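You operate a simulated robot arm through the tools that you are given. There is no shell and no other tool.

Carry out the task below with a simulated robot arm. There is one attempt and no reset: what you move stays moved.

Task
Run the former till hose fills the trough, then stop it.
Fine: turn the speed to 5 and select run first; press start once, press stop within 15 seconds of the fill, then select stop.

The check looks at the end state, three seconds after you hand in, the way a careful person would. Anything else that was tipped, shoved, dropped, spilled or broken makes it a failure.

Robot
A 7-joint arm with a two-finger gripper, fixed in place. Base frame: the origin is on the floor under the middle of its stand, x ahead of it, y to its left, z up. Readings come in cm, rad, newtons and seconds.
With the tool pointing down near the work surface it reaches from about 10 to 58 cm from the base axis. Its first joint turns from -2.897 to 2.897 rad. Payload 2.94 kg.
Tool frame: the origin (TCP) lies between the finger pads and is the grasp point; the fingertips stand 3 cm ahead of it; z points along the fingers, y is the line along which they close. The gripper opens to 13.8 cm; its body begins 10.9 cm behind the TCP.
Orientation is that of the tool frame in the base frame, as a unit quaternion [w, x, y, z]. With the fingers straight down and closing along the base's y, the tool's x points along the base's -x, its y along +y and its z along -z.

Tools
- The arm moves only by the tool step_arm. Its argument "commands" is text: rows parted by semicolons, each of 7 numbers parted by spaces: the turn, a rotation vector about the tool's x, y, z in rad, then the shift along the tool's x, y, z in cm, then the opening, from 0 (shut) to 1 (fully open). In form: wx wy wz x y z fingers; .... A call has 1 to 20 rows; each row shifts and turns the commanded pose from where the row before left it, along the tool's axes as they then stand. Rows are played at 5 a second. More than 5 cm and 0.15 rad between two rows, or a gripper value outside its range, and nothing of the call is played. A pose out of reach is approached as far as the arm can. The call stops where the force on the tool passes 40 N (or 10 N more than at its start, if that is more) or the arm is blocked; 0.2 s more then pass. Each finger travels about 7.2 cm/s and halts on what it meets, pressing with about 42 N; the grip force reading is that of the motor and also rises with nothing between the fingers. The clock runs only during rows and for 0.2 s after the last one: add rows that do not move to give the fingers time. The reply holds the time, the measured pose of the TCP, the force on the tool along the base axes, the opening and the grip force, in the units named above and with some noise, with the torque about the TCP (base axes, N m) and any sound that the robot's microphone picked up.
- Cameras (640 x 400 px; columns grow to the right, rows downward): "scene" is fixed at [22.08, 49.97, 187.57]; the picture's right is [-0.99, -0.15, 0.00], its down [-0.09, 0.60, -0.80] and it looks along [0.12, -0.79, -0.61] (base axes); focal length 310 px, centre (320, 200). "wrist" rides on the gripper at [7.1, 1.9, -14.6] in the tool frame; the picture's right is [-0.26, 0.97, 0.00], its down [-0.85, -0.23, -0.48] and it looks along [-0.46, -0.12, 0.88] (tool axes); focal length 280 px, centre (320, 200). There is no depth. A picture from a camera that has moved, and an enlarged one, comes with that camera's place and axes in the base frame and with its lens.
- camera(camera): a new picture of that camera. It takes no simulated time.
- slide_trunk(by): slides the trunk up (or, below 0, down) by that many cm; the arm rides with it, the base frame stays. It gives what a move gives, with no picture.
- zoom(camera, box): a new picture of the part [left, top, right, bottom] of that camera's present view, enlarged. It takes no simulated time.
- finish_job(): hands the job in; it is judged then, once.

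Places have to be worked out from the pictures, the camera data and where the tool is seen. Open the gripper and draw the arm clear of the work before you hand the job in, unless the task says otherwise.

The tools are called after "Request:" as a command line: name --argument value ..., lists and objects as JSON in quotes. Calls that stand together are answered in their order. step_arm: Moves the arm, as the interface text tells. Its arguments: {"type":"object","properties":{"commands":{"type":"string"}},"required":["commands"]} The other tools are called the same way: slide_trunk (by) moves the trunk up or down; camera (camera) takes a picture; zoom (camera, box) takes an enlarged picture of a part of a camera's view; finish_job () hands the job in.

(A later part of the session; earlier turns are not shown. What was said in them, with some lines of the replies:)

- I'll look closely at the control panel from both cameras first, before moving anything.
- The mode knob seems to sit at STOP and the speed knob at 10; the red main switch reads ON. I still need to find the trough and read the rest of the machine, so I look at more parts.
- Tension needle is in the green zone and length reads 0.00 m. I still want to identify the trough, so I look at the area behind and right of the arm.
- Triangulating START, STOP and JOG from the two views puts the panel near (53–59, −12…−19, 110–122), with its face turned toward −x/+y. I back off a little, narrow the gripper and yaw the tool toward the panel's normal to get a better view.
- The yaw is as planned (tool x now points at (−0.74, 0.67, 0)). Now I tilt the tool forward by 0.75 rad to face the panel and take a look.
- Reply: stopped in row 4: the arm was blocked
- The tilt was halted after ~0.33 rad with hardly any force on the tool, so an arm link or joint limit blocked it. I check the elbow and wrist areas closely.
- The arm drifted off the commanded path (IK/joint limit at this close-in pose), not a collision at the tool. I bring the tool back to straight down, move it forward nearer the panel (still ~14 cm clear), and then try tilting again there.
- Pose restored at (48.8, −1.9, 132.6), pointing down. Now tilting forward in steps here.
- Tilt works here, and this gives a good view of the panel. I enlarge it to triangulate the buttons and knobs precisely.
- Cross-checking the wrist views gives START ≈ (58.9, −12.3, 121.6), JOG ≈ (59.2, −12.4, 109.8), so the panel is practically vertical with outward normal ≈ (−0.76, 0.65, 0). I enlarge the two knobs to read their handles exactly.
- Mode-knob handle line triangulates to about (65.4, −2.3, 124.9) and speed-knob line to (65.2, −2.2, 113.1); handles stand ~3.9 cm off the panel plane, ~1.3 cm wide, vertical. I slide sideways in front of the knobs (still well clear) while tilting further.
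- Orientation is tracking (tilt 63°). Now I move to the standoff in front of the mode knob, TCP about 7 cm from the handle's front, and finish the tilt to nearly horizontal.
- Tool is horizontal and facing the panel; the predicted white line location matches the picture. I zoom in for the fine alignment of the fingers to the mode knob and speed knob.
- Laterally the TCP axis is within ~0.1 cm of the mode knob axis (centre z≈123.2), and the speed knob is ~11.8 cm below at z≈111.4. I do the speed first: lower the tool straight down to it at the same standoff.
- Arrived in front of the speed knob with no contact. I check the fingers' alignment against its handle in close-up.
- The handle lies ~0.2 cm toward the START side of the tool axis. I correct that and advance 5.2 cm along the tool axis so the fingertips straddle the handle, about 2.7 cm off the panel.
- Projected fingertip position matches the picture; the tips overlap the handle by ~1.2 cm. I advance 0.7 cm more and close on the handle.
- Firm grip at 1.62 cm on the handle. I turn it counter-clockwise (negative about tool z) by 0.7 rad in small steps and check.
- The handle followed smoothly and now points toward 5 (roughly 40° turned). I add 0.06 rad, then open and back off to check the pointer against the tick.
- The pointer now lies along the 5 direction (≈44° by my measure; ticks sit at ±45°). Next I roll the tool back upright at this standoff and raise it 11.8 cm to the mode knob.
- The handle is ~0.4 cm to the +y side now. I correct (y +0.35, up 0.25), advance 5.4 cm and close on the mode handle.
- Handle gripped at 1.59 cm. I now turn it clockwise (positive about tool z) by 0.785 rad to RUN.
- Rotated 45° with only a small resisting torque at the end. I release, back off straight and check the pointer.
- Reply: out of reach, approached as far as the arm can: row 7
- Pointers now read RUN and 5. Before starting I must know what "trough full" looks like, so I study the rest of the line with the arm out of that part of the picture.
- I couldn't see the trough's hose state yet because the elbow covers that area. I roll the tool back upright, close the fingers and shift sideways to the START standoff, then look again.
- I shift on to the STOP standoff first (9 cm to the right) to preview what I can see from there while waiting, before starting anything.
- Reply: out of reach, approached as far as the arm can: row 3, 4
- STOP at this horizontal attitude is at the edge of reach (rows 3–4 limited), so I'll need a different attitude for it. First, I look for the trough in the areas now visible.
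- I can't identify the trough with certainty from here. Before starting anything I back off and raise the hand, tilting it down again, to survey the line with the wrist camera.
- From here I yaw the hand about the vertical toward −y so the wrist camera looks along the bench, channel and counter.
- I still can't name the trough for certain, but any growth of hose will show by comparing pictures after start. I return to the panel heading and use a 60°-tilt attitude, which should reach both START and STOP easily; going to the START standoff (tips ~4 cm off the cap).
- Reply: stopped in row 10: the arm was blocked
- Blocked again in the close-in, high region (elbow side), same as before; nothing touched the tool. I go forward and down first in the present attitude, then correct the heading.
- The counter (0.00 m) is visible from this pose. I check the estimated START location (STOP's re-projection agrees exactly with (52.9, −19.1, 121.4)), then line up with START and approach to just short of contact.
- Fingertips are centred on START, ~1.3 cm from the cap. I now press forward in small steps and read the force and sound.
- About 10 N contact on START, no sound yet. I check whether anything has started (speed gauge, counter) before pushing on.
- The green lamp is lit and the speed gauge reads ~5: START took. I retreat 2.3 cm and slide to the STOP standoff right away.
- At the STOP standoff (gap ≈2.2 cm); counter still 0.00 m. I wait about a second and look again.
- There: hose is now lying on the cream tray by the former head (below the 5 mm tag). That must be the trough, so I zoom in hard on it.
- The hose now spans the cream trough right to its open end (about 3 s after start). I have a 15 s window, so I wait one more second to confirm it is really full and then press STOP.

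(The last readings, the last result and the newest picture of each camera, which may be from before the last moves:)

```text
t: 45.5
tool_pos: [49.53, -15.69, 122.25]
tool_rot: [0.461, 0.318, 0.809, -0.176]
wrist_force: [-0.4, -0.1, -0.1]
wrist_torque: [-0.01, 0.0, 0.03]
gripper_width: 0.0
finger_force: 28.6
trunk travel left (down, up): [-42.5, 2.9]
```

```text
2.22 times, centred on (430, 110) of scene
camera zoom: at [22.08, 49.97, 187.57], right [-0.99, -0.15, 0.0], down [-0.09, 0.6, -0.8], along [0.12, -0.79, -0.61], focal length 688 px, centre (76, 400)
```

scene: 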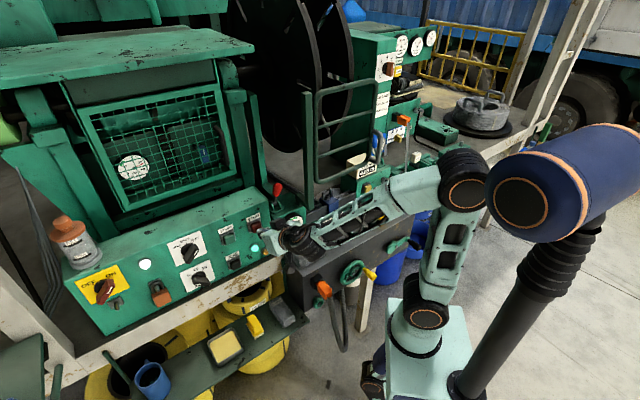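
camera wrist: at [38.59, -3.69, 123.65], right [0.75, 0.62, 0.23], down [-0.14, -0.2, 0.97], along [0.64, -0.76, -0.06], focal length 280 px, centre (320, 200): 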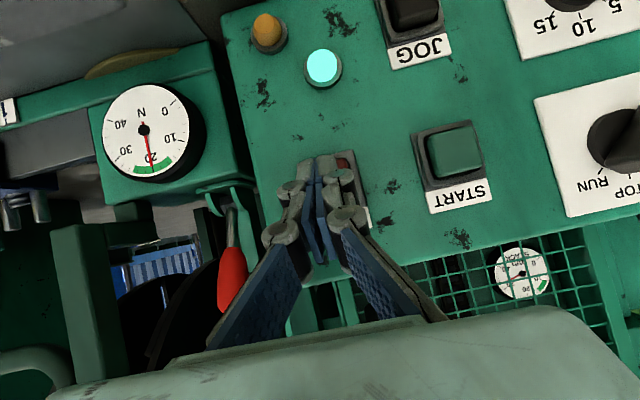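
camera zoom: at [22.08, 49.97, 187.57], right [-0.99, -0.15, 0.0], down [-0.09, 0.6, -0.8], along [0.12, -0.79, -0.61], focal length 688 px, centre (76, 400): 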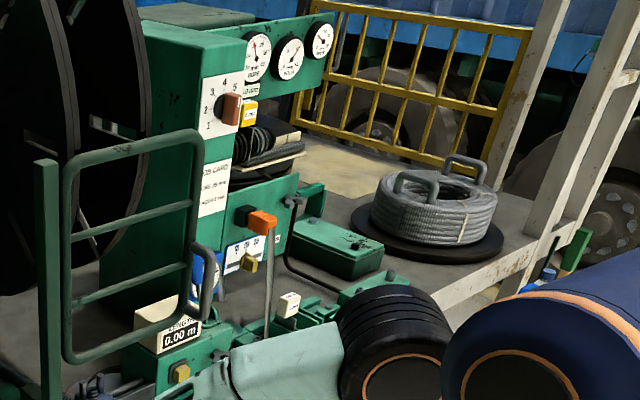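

Unchanged for a further second, so the trough is full. Pressing STOP now: 2.25 cm gap plus a short push.

Request:
step_arm --commands "0 0 0 -0.31 -0.1 0.515 0; 0 0 0 -0.31 0 0.515 0; 0 0 0 -0.31 0 0.515 0; 0 0 0 -0.15 0 0.257 0; 0 0 0 -0.15 0 0.257 0; 0 0 0 -0.15 0 0.257 0"

Request:
zoom --camera "wrist" --box '[140, 20, 400, 260]'

Request:
zoom --camera "scene" --box '[370, 20, 450, 80]'

Request:
zoom --camera "scene" --box '[200, 190, 320, 280]'

```text
t: 47.0
tool_pos: [50.85, -17.0, 122.14]
tool_rot: [0.46, 0.318, 0.81, -0.174]
wrist_force: [-25.3, 15.4, 11.9]
wrist_torque: [-0.13, -0.13, -0.27]
gripper_width: 0.61
finger_force: 28.4
trunk travel left (down, up): [-42.5, 2.9]
stopped in row 6: the force on the tool passed its limit at 43 N (the readings are from after the stop); the commanded pose is now the measured one
```

```text
1.67 times, centred on (270, 140) of wrist
camera zoom: at [40.1, -4.66, 123.61], right [0.75, 0.62, 0.23], down [-0.14, -0.2, 0.97], along [0.65, -0.76, -0.06], focal length 467 px, centre (403, 300)
```

zoom: 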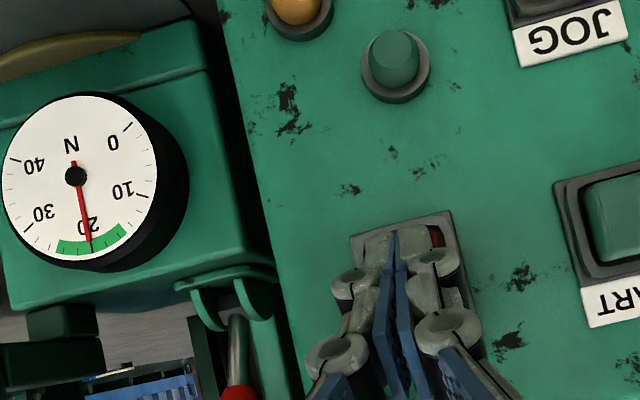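

```text
6.67 times, centred on (410, 50) of scene
camera zoom: at [22.08, 49.97, 187.57], right [-0.99, -0.15, 0.0], down [-0.09, 0.6, -0.8], along [0.12, -0.79, -0.61], focal length 2065 px, centre (-280, 1200)
```

zoom: 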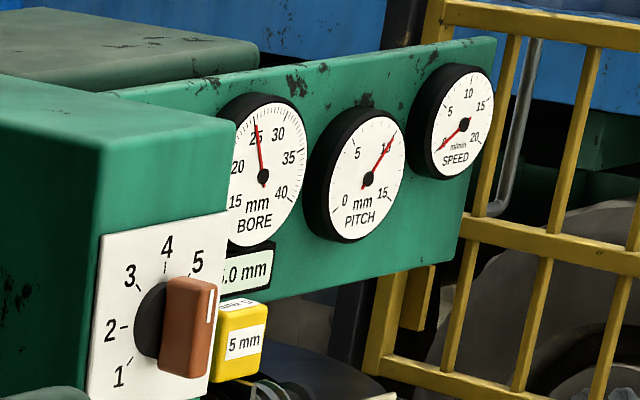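

```text
4.44 times, centred on (260, 235) of scene
camera zoom: at [22.08, 49.97, 187.57], right [-0.99, -0.15, 0.0], down [-0.09, 0.6, -0.8], along [0.12, -0.79, -0.61], focal length 1376 px, centre (587, 44)
```

zoom: 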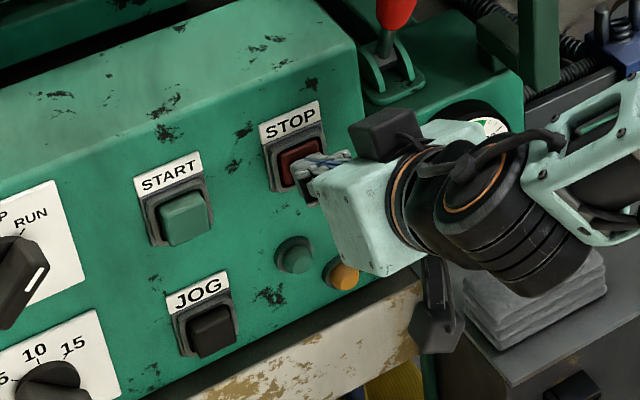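

The run lamp is out and the speed gauge is back at 0: the former stopped. I back off from STOP and travel back to the mode-knob standoff, returning the tool to horizontal.

Request:
step_arm --commands "0 0 0 0.774 0 -1.287 0; 0 0 0 0.774 0 -1.287 0; 0 0 0 0.155 2.05 -0.257 0; 0 0 0 0.155 2.05 -0.257 0; 0 0 0 0.155 2.05 -0.257 0; 0 0 0 0.155 2.05 -0.257 0; 0 0 0 0.155 2.05 -0.257 0; 0 0 0 0.155 2.05 -0.257 0; 0 0 0 0.155 2.05 -0.257 0; 0 0 0 0.155 2.05 -0.257 0; 0 0 0 0.155 2.05 -0.257 0; 0 0 0 0.155 2.05 -0.257 0; 0 -0.135 0 0 0 0 0.1; 0 -0.135 0 0 0 0 0.2; 0 -0.135 0 0 0 0 0.3; 0 -0.135 0 0 0 0 0.35; 0 0 0 0 0 0 0.35"

Request:
camera --camera "wrist"

Request:
camera --camera "scene"

```text
t: 50.5
tool_pos: [60.75, 1.82, 122.07]
tool_rot: [0.659, 0.259, 0.659, -0.253]
wrist_force: [-0.2, -0.4, -0.2]
wrist_torque: [0.0, -0.01, -0.01]
gripper_width: 4.83
finger_force: 0.0
trunk travel left (down, up): [-42.5, 2.9]
```

```text
taken
camera wrist: at [51.21, 13.26, 115.0], right [0.65, 0.71, 0.27], down [-0.51, 0.14, 0.85], along [0.56, -0.69, 0.45], focal length 280 px, centre (320, 200)
```

wrist: 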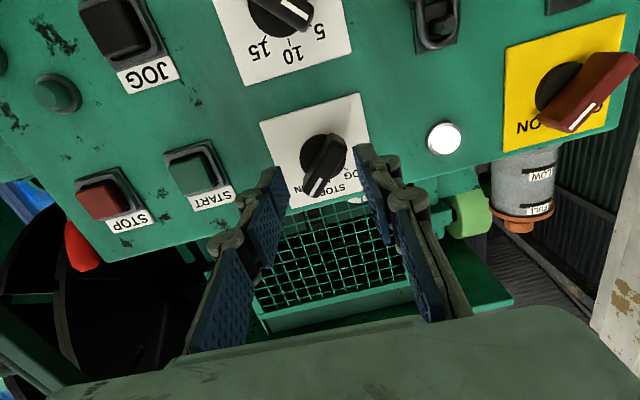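

```text
taken
```

scene: 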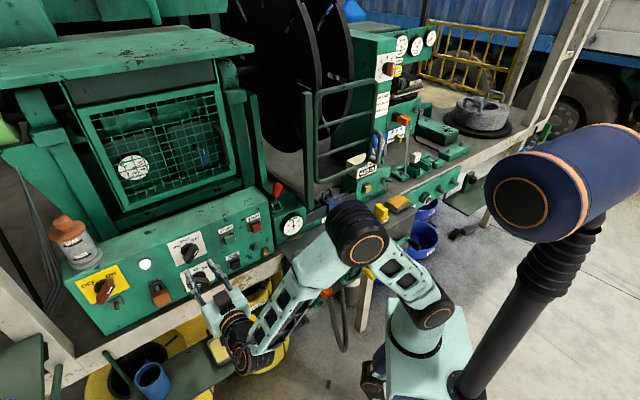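

The mode knob shows RUN, and I'm at its standoff. I raise 1.2 cm, close in 1 cm, and roll the tool +45° to match the handle, then look.

Request:
step_arm --commands "0 0 0 -0.6 -0.13 0.5 0.35; 0 0 0 -0.6 0 0.5 0.35; 0 0 0.131 0 0 0 0.35; 0 0 0.131 0 0 0 0.35; 0 0 0.131 0 0 0 0.35; 0 0 0.131 0 0 0 0.35; 0 0 0.131 0 0 0 0.35; 0 0 0.13 0 0 0 0.35; 0 0 0 0 0 0 0.35"

Request:
camera --camera "wrist"

Request:
zoom --camera "wrist" --box '[220, 60, 420, 220]'

Request:
zoom --camera "scene" --box '[150, 210, 270, 300]'

```text
t: 52.5
tool_pos: [61.36, 1.19, 122.92]
tool_rot: [0.706, 0.493, 0.508, 0.019]
wrist_force: [0.6, -0.9, 0.2]
wrist_torque: [0.0, -0.01, 0.01]
gripper_width: 4.83
finger_force: 0.1
out of reach, approached as far as the arm can: row 6
trunk travel left (down, up): [-42.5, 2.9]
```

```text
taken
camera wrist: at [54.9, 15.83, 119.29], right [0.33, 0.36, 0.87], down [-0.87, -0.24, 0.43], along [0.37, -0.9, 0.23], focal length 280 px, centre (320, 200)
```

wrist: 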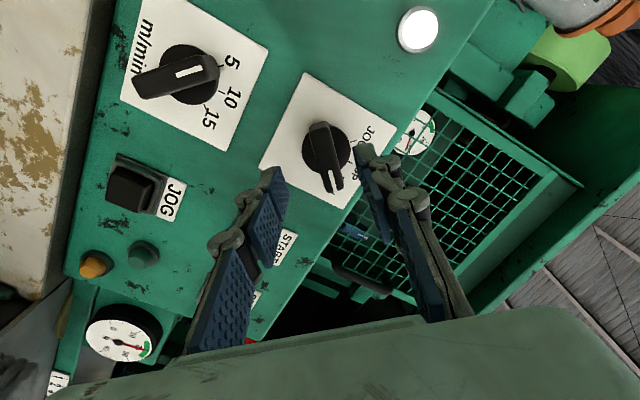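

```text
2.50 times, centred on (320, 140) of wrist
camera zoom: at [54.9, 15.83, 119.29], right [0.33, 0.36, 0.87], down [-0.87, -0.24, 0.43], along [0.37, -0.9, 0.23], focal length 701 px, centre (320, 350)
```

zoom: 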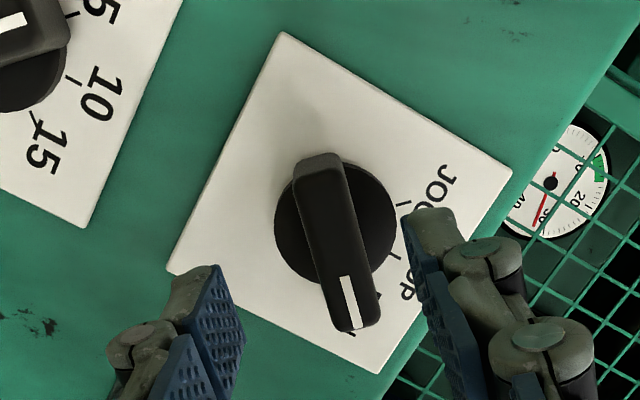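

```text
4.44 times, centred on (210, 255) of scene
camera zoom: at [22.08, 49.97, 187.57], right [-0.99, -0.15, 0.0], down [-0.09, 0.6, -0.8], along [0.12, -0.79, -0.61], focal length 1376 px, centre (809, -44)
```

zoom: 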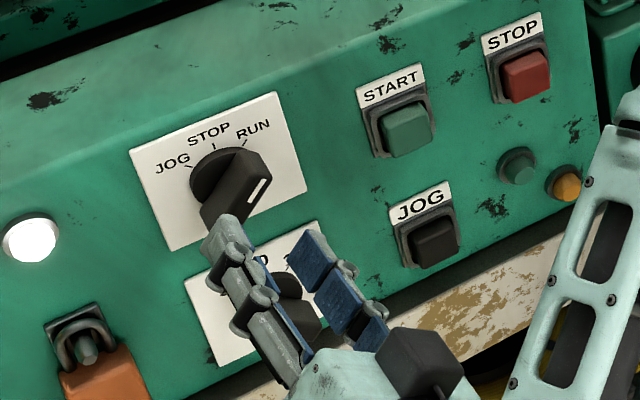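

The tool axis is about 0.5 cm low relative to the handle. I correct that and advance 4 cm so the fingers straddle the handle, then close.

Request:
step_arm --commands "0 0 0 -0.12 0.45 0 0.35; 0 0 0 0 0 1 0.35; 0 0 0 0 0 1 0.35; 0 0 0 0 0 1 0.35; 0 0 0 0 0 1 0.35; 0 0 0 0 0 0 0.35"

Request:
zoom --camera "wrist" --box '[220, 60, 420, 220]'

Request:
zoom --camera "scene" --box '[150, 210, 270, 300]'

```text
t: 54.0
tool_pos: [64.57, -1.28, 123.09]
tool_rot: [0.705, 0.493, 0.51, 0.019]
wrist_force: [-0.5, -0.1, 0.4]
wrist_torque: [0.01, 0.03, 0.0]
gripper_width: 4.82
finger_force: 0.0
trunk travel left (down, up): [-42.5, 2.9]
```

```text
2.50 times, centred on (320, 140) of wrist
camera zoom: at [58.03, 13.32, 119.61], right [0.34, 0.36, 0.87], down [-0.87, -0.24, 0.43], along [0.37, -0.9, 0.23], focal length 701 px, centre (320, 350)
```

zoom: 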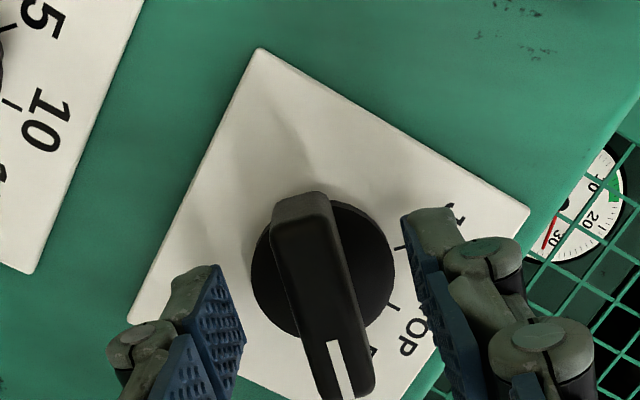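

```text
4.44 times, centred on (210, 255) of scene
camera zoom: at [22.08, 49.97, 187.57], right [-0.99, -0.15, 0.0], down [-0.09, 0.6, -0.8], along [0.12, -0.79, -0.61], focal length 1376 px, centre (809, -44)
```

zoom: 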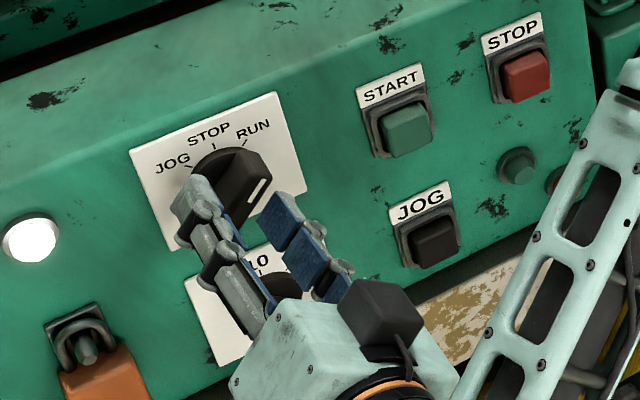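

Centred on the handle now. I close the fingers, then turn counter-clockwise 45° to STOP.

Request:
step_arm --commands "0 0 0 0 0 0 0.2; 0 0 0 0 0 0 0.05; 0 0 0 0 0 0 0; 0 0 0 0 0 0 0"

Request:
zoom --camera "scene" --box '[150, 210, 270, 300]'

```text
t: 55.0
tool_pos: [64.45, -1.32, 123.17]
tool_rot: [0.705, 0.492, 0.511, 0.017]
wrist_force: [1.6, -0.3, 2.5]
wrist_torque: [-0.26, 0.55, -0.09]
gripper_width: 1.56
finger_force: 41.3
trunk travel left (down, up): [-42.5, 2.9]
```

```text
4.44 times, centred on (210, 255) of scene
camera zoom: at [22.08, 49.97, 187.57], right [-0.99, -0.15, 0.0], down [-0.09, 0.6, -0.8], along [0.12, -0.79, -0.61], focal length 1376 px, centre (809, -44)
```

zoom: 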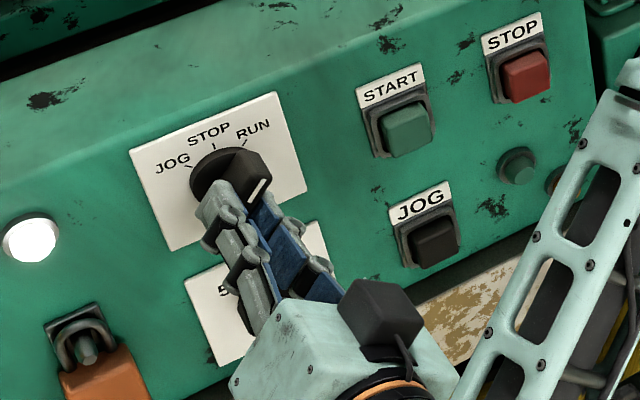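

Gripped at 1.56 cm. Turning it back 0.785 rad counter-clockwise to STOP.

Request:
step_arm --commands "0 0 -0.1 0 0 0 0; 0 0 -0.1 0 0 0 0; 0 0 -0.1 0 0 0 0; 0 0 -0.1 0 0 0 0; 0 0 -0.1 0 0 0 0; 0 0 -0.1 0 0 0 0; 0 0 -0.1 0 0 0 0; 0 0 -0.085 0 0 0 0; 0 0 0 0 0 0 0"

Request:
zoom --camera "scene" --box '[150, 210, 270, 300]'

```text
t: 57.0
tool_pos: [64.28, -1.44, 123.23]
tool_rot: [0.657, 0.261, 0.66, -0.254]
wrist_force: [-14.4, -6.7, -11.8]
wrist_torque: [-0.18, -0.16, -0.73]
gripper_width: 1.59
finger_force: 42.3
trunk travel left (down, up): [-42.5, 2.9]
```

```text
4.44 times, centred on (210, 255) of scene
camera zoom: at [22.08, 49.97, 187.57], right [-0.99, -0.15, 0.0], down [-0.09, 0.6, -0.8], along [0.12, -0.79, -0.61], focal length 1376 px, centre (809, -44)
```

zoom: 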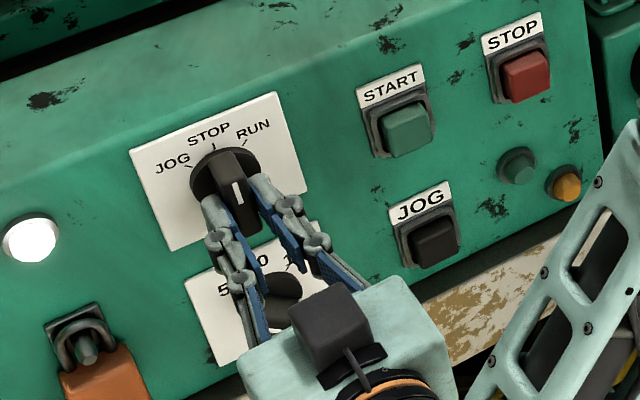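

The handle is upright at STOP. I release, retreat straight back, and verify both knobs and the gauges.

Request:
step_arm --commands "0 0 0 0 0 0 0.1; 0 0 0 0 0 0 0.25; 0 0 0 0 0 0 0.35; 0 0 0 0 0 0 0.35; 0 0 0 0 0 -1.2 0.35; 0 0 0 0 0 -1.4 0.35; 0 0 0 0 0 -1.4 0.35; 0 0 0 0 0 -1.4 0.35; 0 0 0 0 0 0 0.35"

Request:
zoom --camera "scene" --box '[165, 220, 215, 290]'

Request:
zoom --camera "wrist" --box '[180, 0, 460, 200]'

Request:
zoom --camera "scene" --box '[370, 20, 450, 105]'

Request:
camera --camera "scene"

```text
t: 59.0
tool_pos: [60.61, 2.49, 123.19]
tool_rot: [0.658, 0.26, 0.66, -0.253]
wrist_force: [-0.2, 0.9, 0.2]
wrist_torque: [0.0, 0.0, -0.01]
gripper_width: 4.82
finger_force: 0.0
trunk travel left (down, up): [-42.5, 2.9]
```

```text
5.71 times, centred on (190, 255) of scene
camera zoom: at [22.08, 49.97, 187.57], right [-0.99, -0.15, 0.0], down [-0.09, 0.6, -0.8], along [0.12, -0.79, -0.61], focal length 1770 px, centre (1063, -114)
```

zoom: 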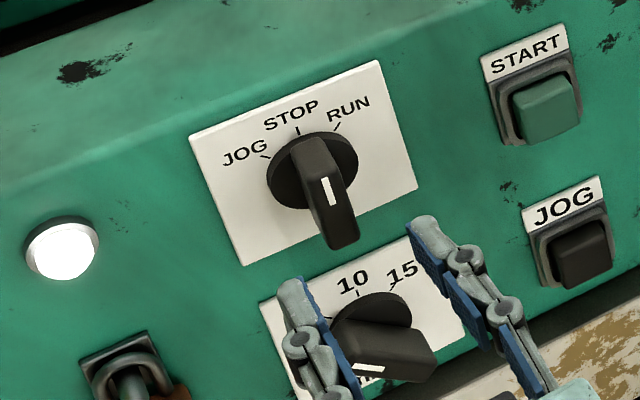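

```text
2.00 times, centred on (320, 100) of wrist
camera zoom: at [51.16, 13.81, 116.17], right [0.65, 0.71, 0.27], down [-0.51, 0.14, 0.85], along [0.56, -0.69, 0.45], focal length 561 px, centre (320, 400)
```

zoom: 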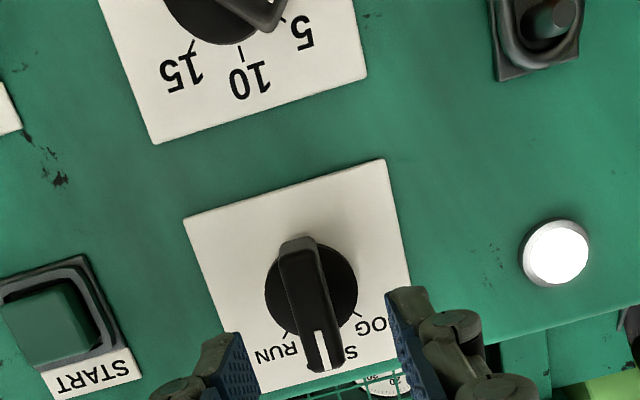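

```text
4.71 times, centred on (410, 62) of scene
camera zoom: at [22.08, 49.97, 187.57], right [-0.99, -0.15, 0.0], down [-0.09, 0.6, -0.8], along [0.12, -0.79, -0.61], focal length 1457 px, centre (-104, 847)
```

zoom: 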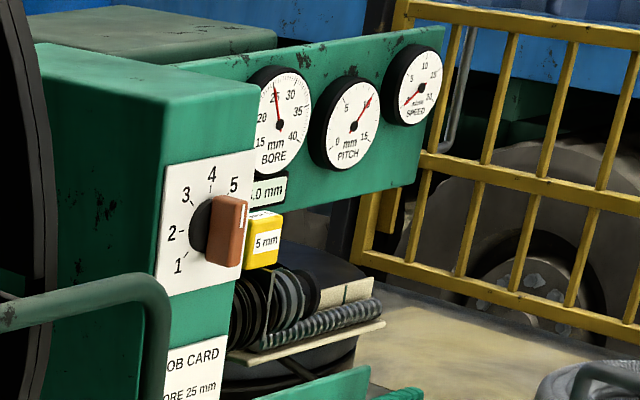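

```text
taken
```

scene: 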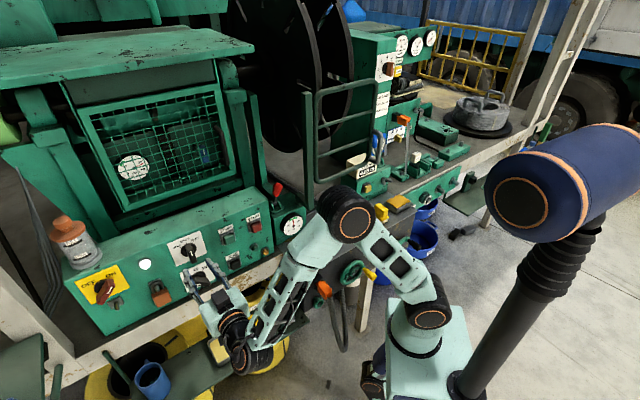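

Everything reads as wanted: mode at STOP, speed at 5, lamp and speed gauge at rest, hose filling the trough, nothing else disturbed. I draw the arm back clear along the same way I came.

Request:
step_arm --commands "0 0 0 0 0 -1 0.35; 0 0.115 0 0 0 0 0.35; 0 0.115 0 0 0 0 0.35; 0 0.115 0 0 0 0 0.35; 0 0.115 0 0 0 0 0.35; 0 0 0 -1.15 0 -1.8 0.35; 0 0 0 -1.15 0 -1.8 0.35; 0 0 0 -1.15 0 -1.8 0.35; 0 0 0 -1.15 0 -1.8 0.35; 0 0 0 -1.15 0 -1.8 0.35; 0 0.12 0 0 -1.5 0 0.35; 0 0.12 0 0 -1.5 0 0.35; 0 0.12 0 0 -1.5 0 0.35; 0 0.12 0 0 -1.5 0 0.35; 0 0.12 0 0 -1.5 0 0.5; 0 0 0 0 0 -2 0.7; 0 0 0 0 0 -2 1; 0 0 0 0 0 0 1; 0 0 0 0 0 0 1"

Request:
camera --camera "scene"

Request:
camera --camera "wrist"

Request:
zoom --camera "scene" --box '[50, 180, 310, 340]'

```text
t: 63.0
tool_pos: [49.24, 2.58, 135.81]
tool_rot: [0.234, 0.352, 0.902, -0.087]
wrist_force: [0.0, 0.8, -0.1]
wrist_torque: [0.0, 0.01, 0.0]
gripper_width: 13.8
finger_force: 0.1
trunk travel left (down, up): [-42.5, 2.9]
```

```text
taken
```

scene: 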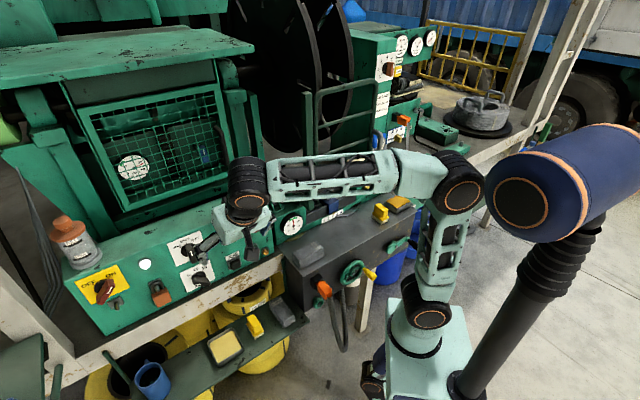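

```text
taken
camera wrist: at [40.6, 12.89, 145.1], right [0.82, 0.56, 0.13], down [0.22, -0.52, 0.82], along [0.53, -0.65, -0.55], focal length 280 px, centre (320, 200)
```

wrist: 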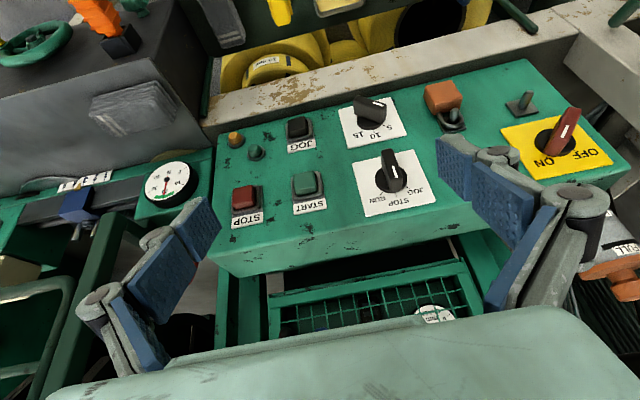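

```text
2.46 times, centred on (180, 260) of scene
camera zoom: at [22.08, 49.97, 187.57], right [-0.99, -0.15, 0.0], down [-0.09, 0.6, -0.8], along [0.12, -0.79, -0.61], focal length 762 px, centre (665, 52)
```

zoom: 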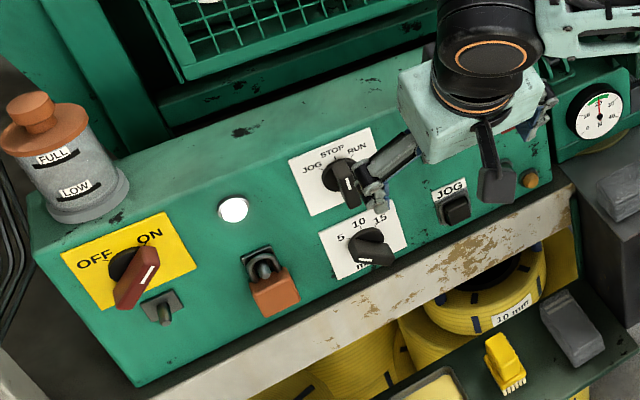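

The arm is clear with the gripper open. One last close look at the knob pointers before handing in.

Request:
zoom --camera "wrist" --box '[320, 80, 460, 220]'

Request:
zoom --camera "scene" --box '[385, 60, 445, 105]'

```text
2.86 times, centred on (390, 150) of wrist
camera zoom: at [40.6, 12.89, 145.1], right [0.82, 0.56, 0.13], down [0.22, -0.52, 0.82], along [0.53, -0.65, -0.55], focal length 801 px, centre (120, 343)
```

zoom: 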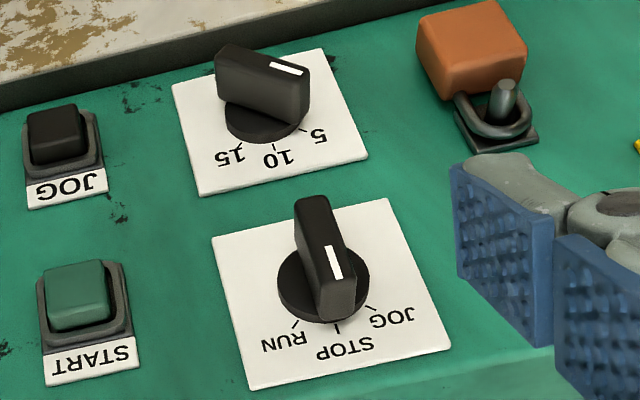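

```text
8.89 times, centred on (415, 82) of scene
camera zoom: at [22.08, 49.97, 187.57], right [-0.99, -0.15, 0.0], down [-0.09, 0.6, -0.8], along [0.12, -0.79, -0.61], focal length 2753 px, centre (-524, 1244)
```

zoom: 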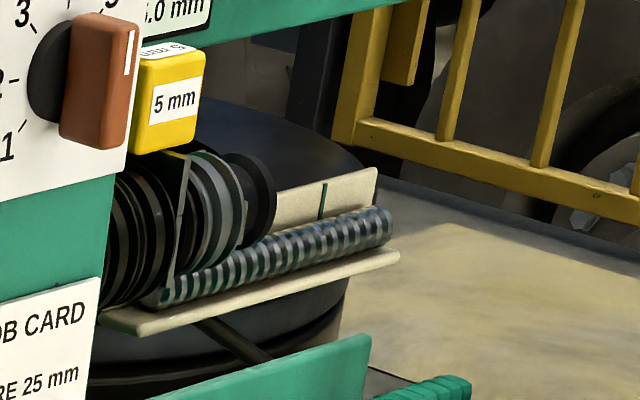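

Mode points to STOP, speed to 5, the trough is filled with hose, the former is at rest and the arm is clear with the gripper open. I hand the job in.

Request:
finish_job

```text
The job is handed in.
```

The former ran until hose filled the trough and is now stopped. I handed the job in, and no verdict has come back yet.

- **Setup:** I turned the speed knob from 10 to 5, then the mode knob from STOP to RUN.
- **Run:** I pressed START once at about t = 42 s. The run lamp lit and the speed gauge went to about 5.
- **Fill:** I took the trough to be the cream tray at the former's outlet, because that is where the hose appeared. By t = 44.5 s the hose reached its open end, and it looked the same a second later.
- **Stop:** I pressed STOP by about t = 47 s, at most about 5 seconds after the fill. The lamp went out and the speed gauge dropped to 0. I then turned the mode knob back to STOP.

The LENGTH counter read 0.00 m throughout, so I judged the fill by eye from the camera.

At hand-in the speed knob pointed to 5 and the mode knob to STOP. The gripper was open and the arm clear of the panel. I saw nothing tipped, moved or spilled in the last pictures.
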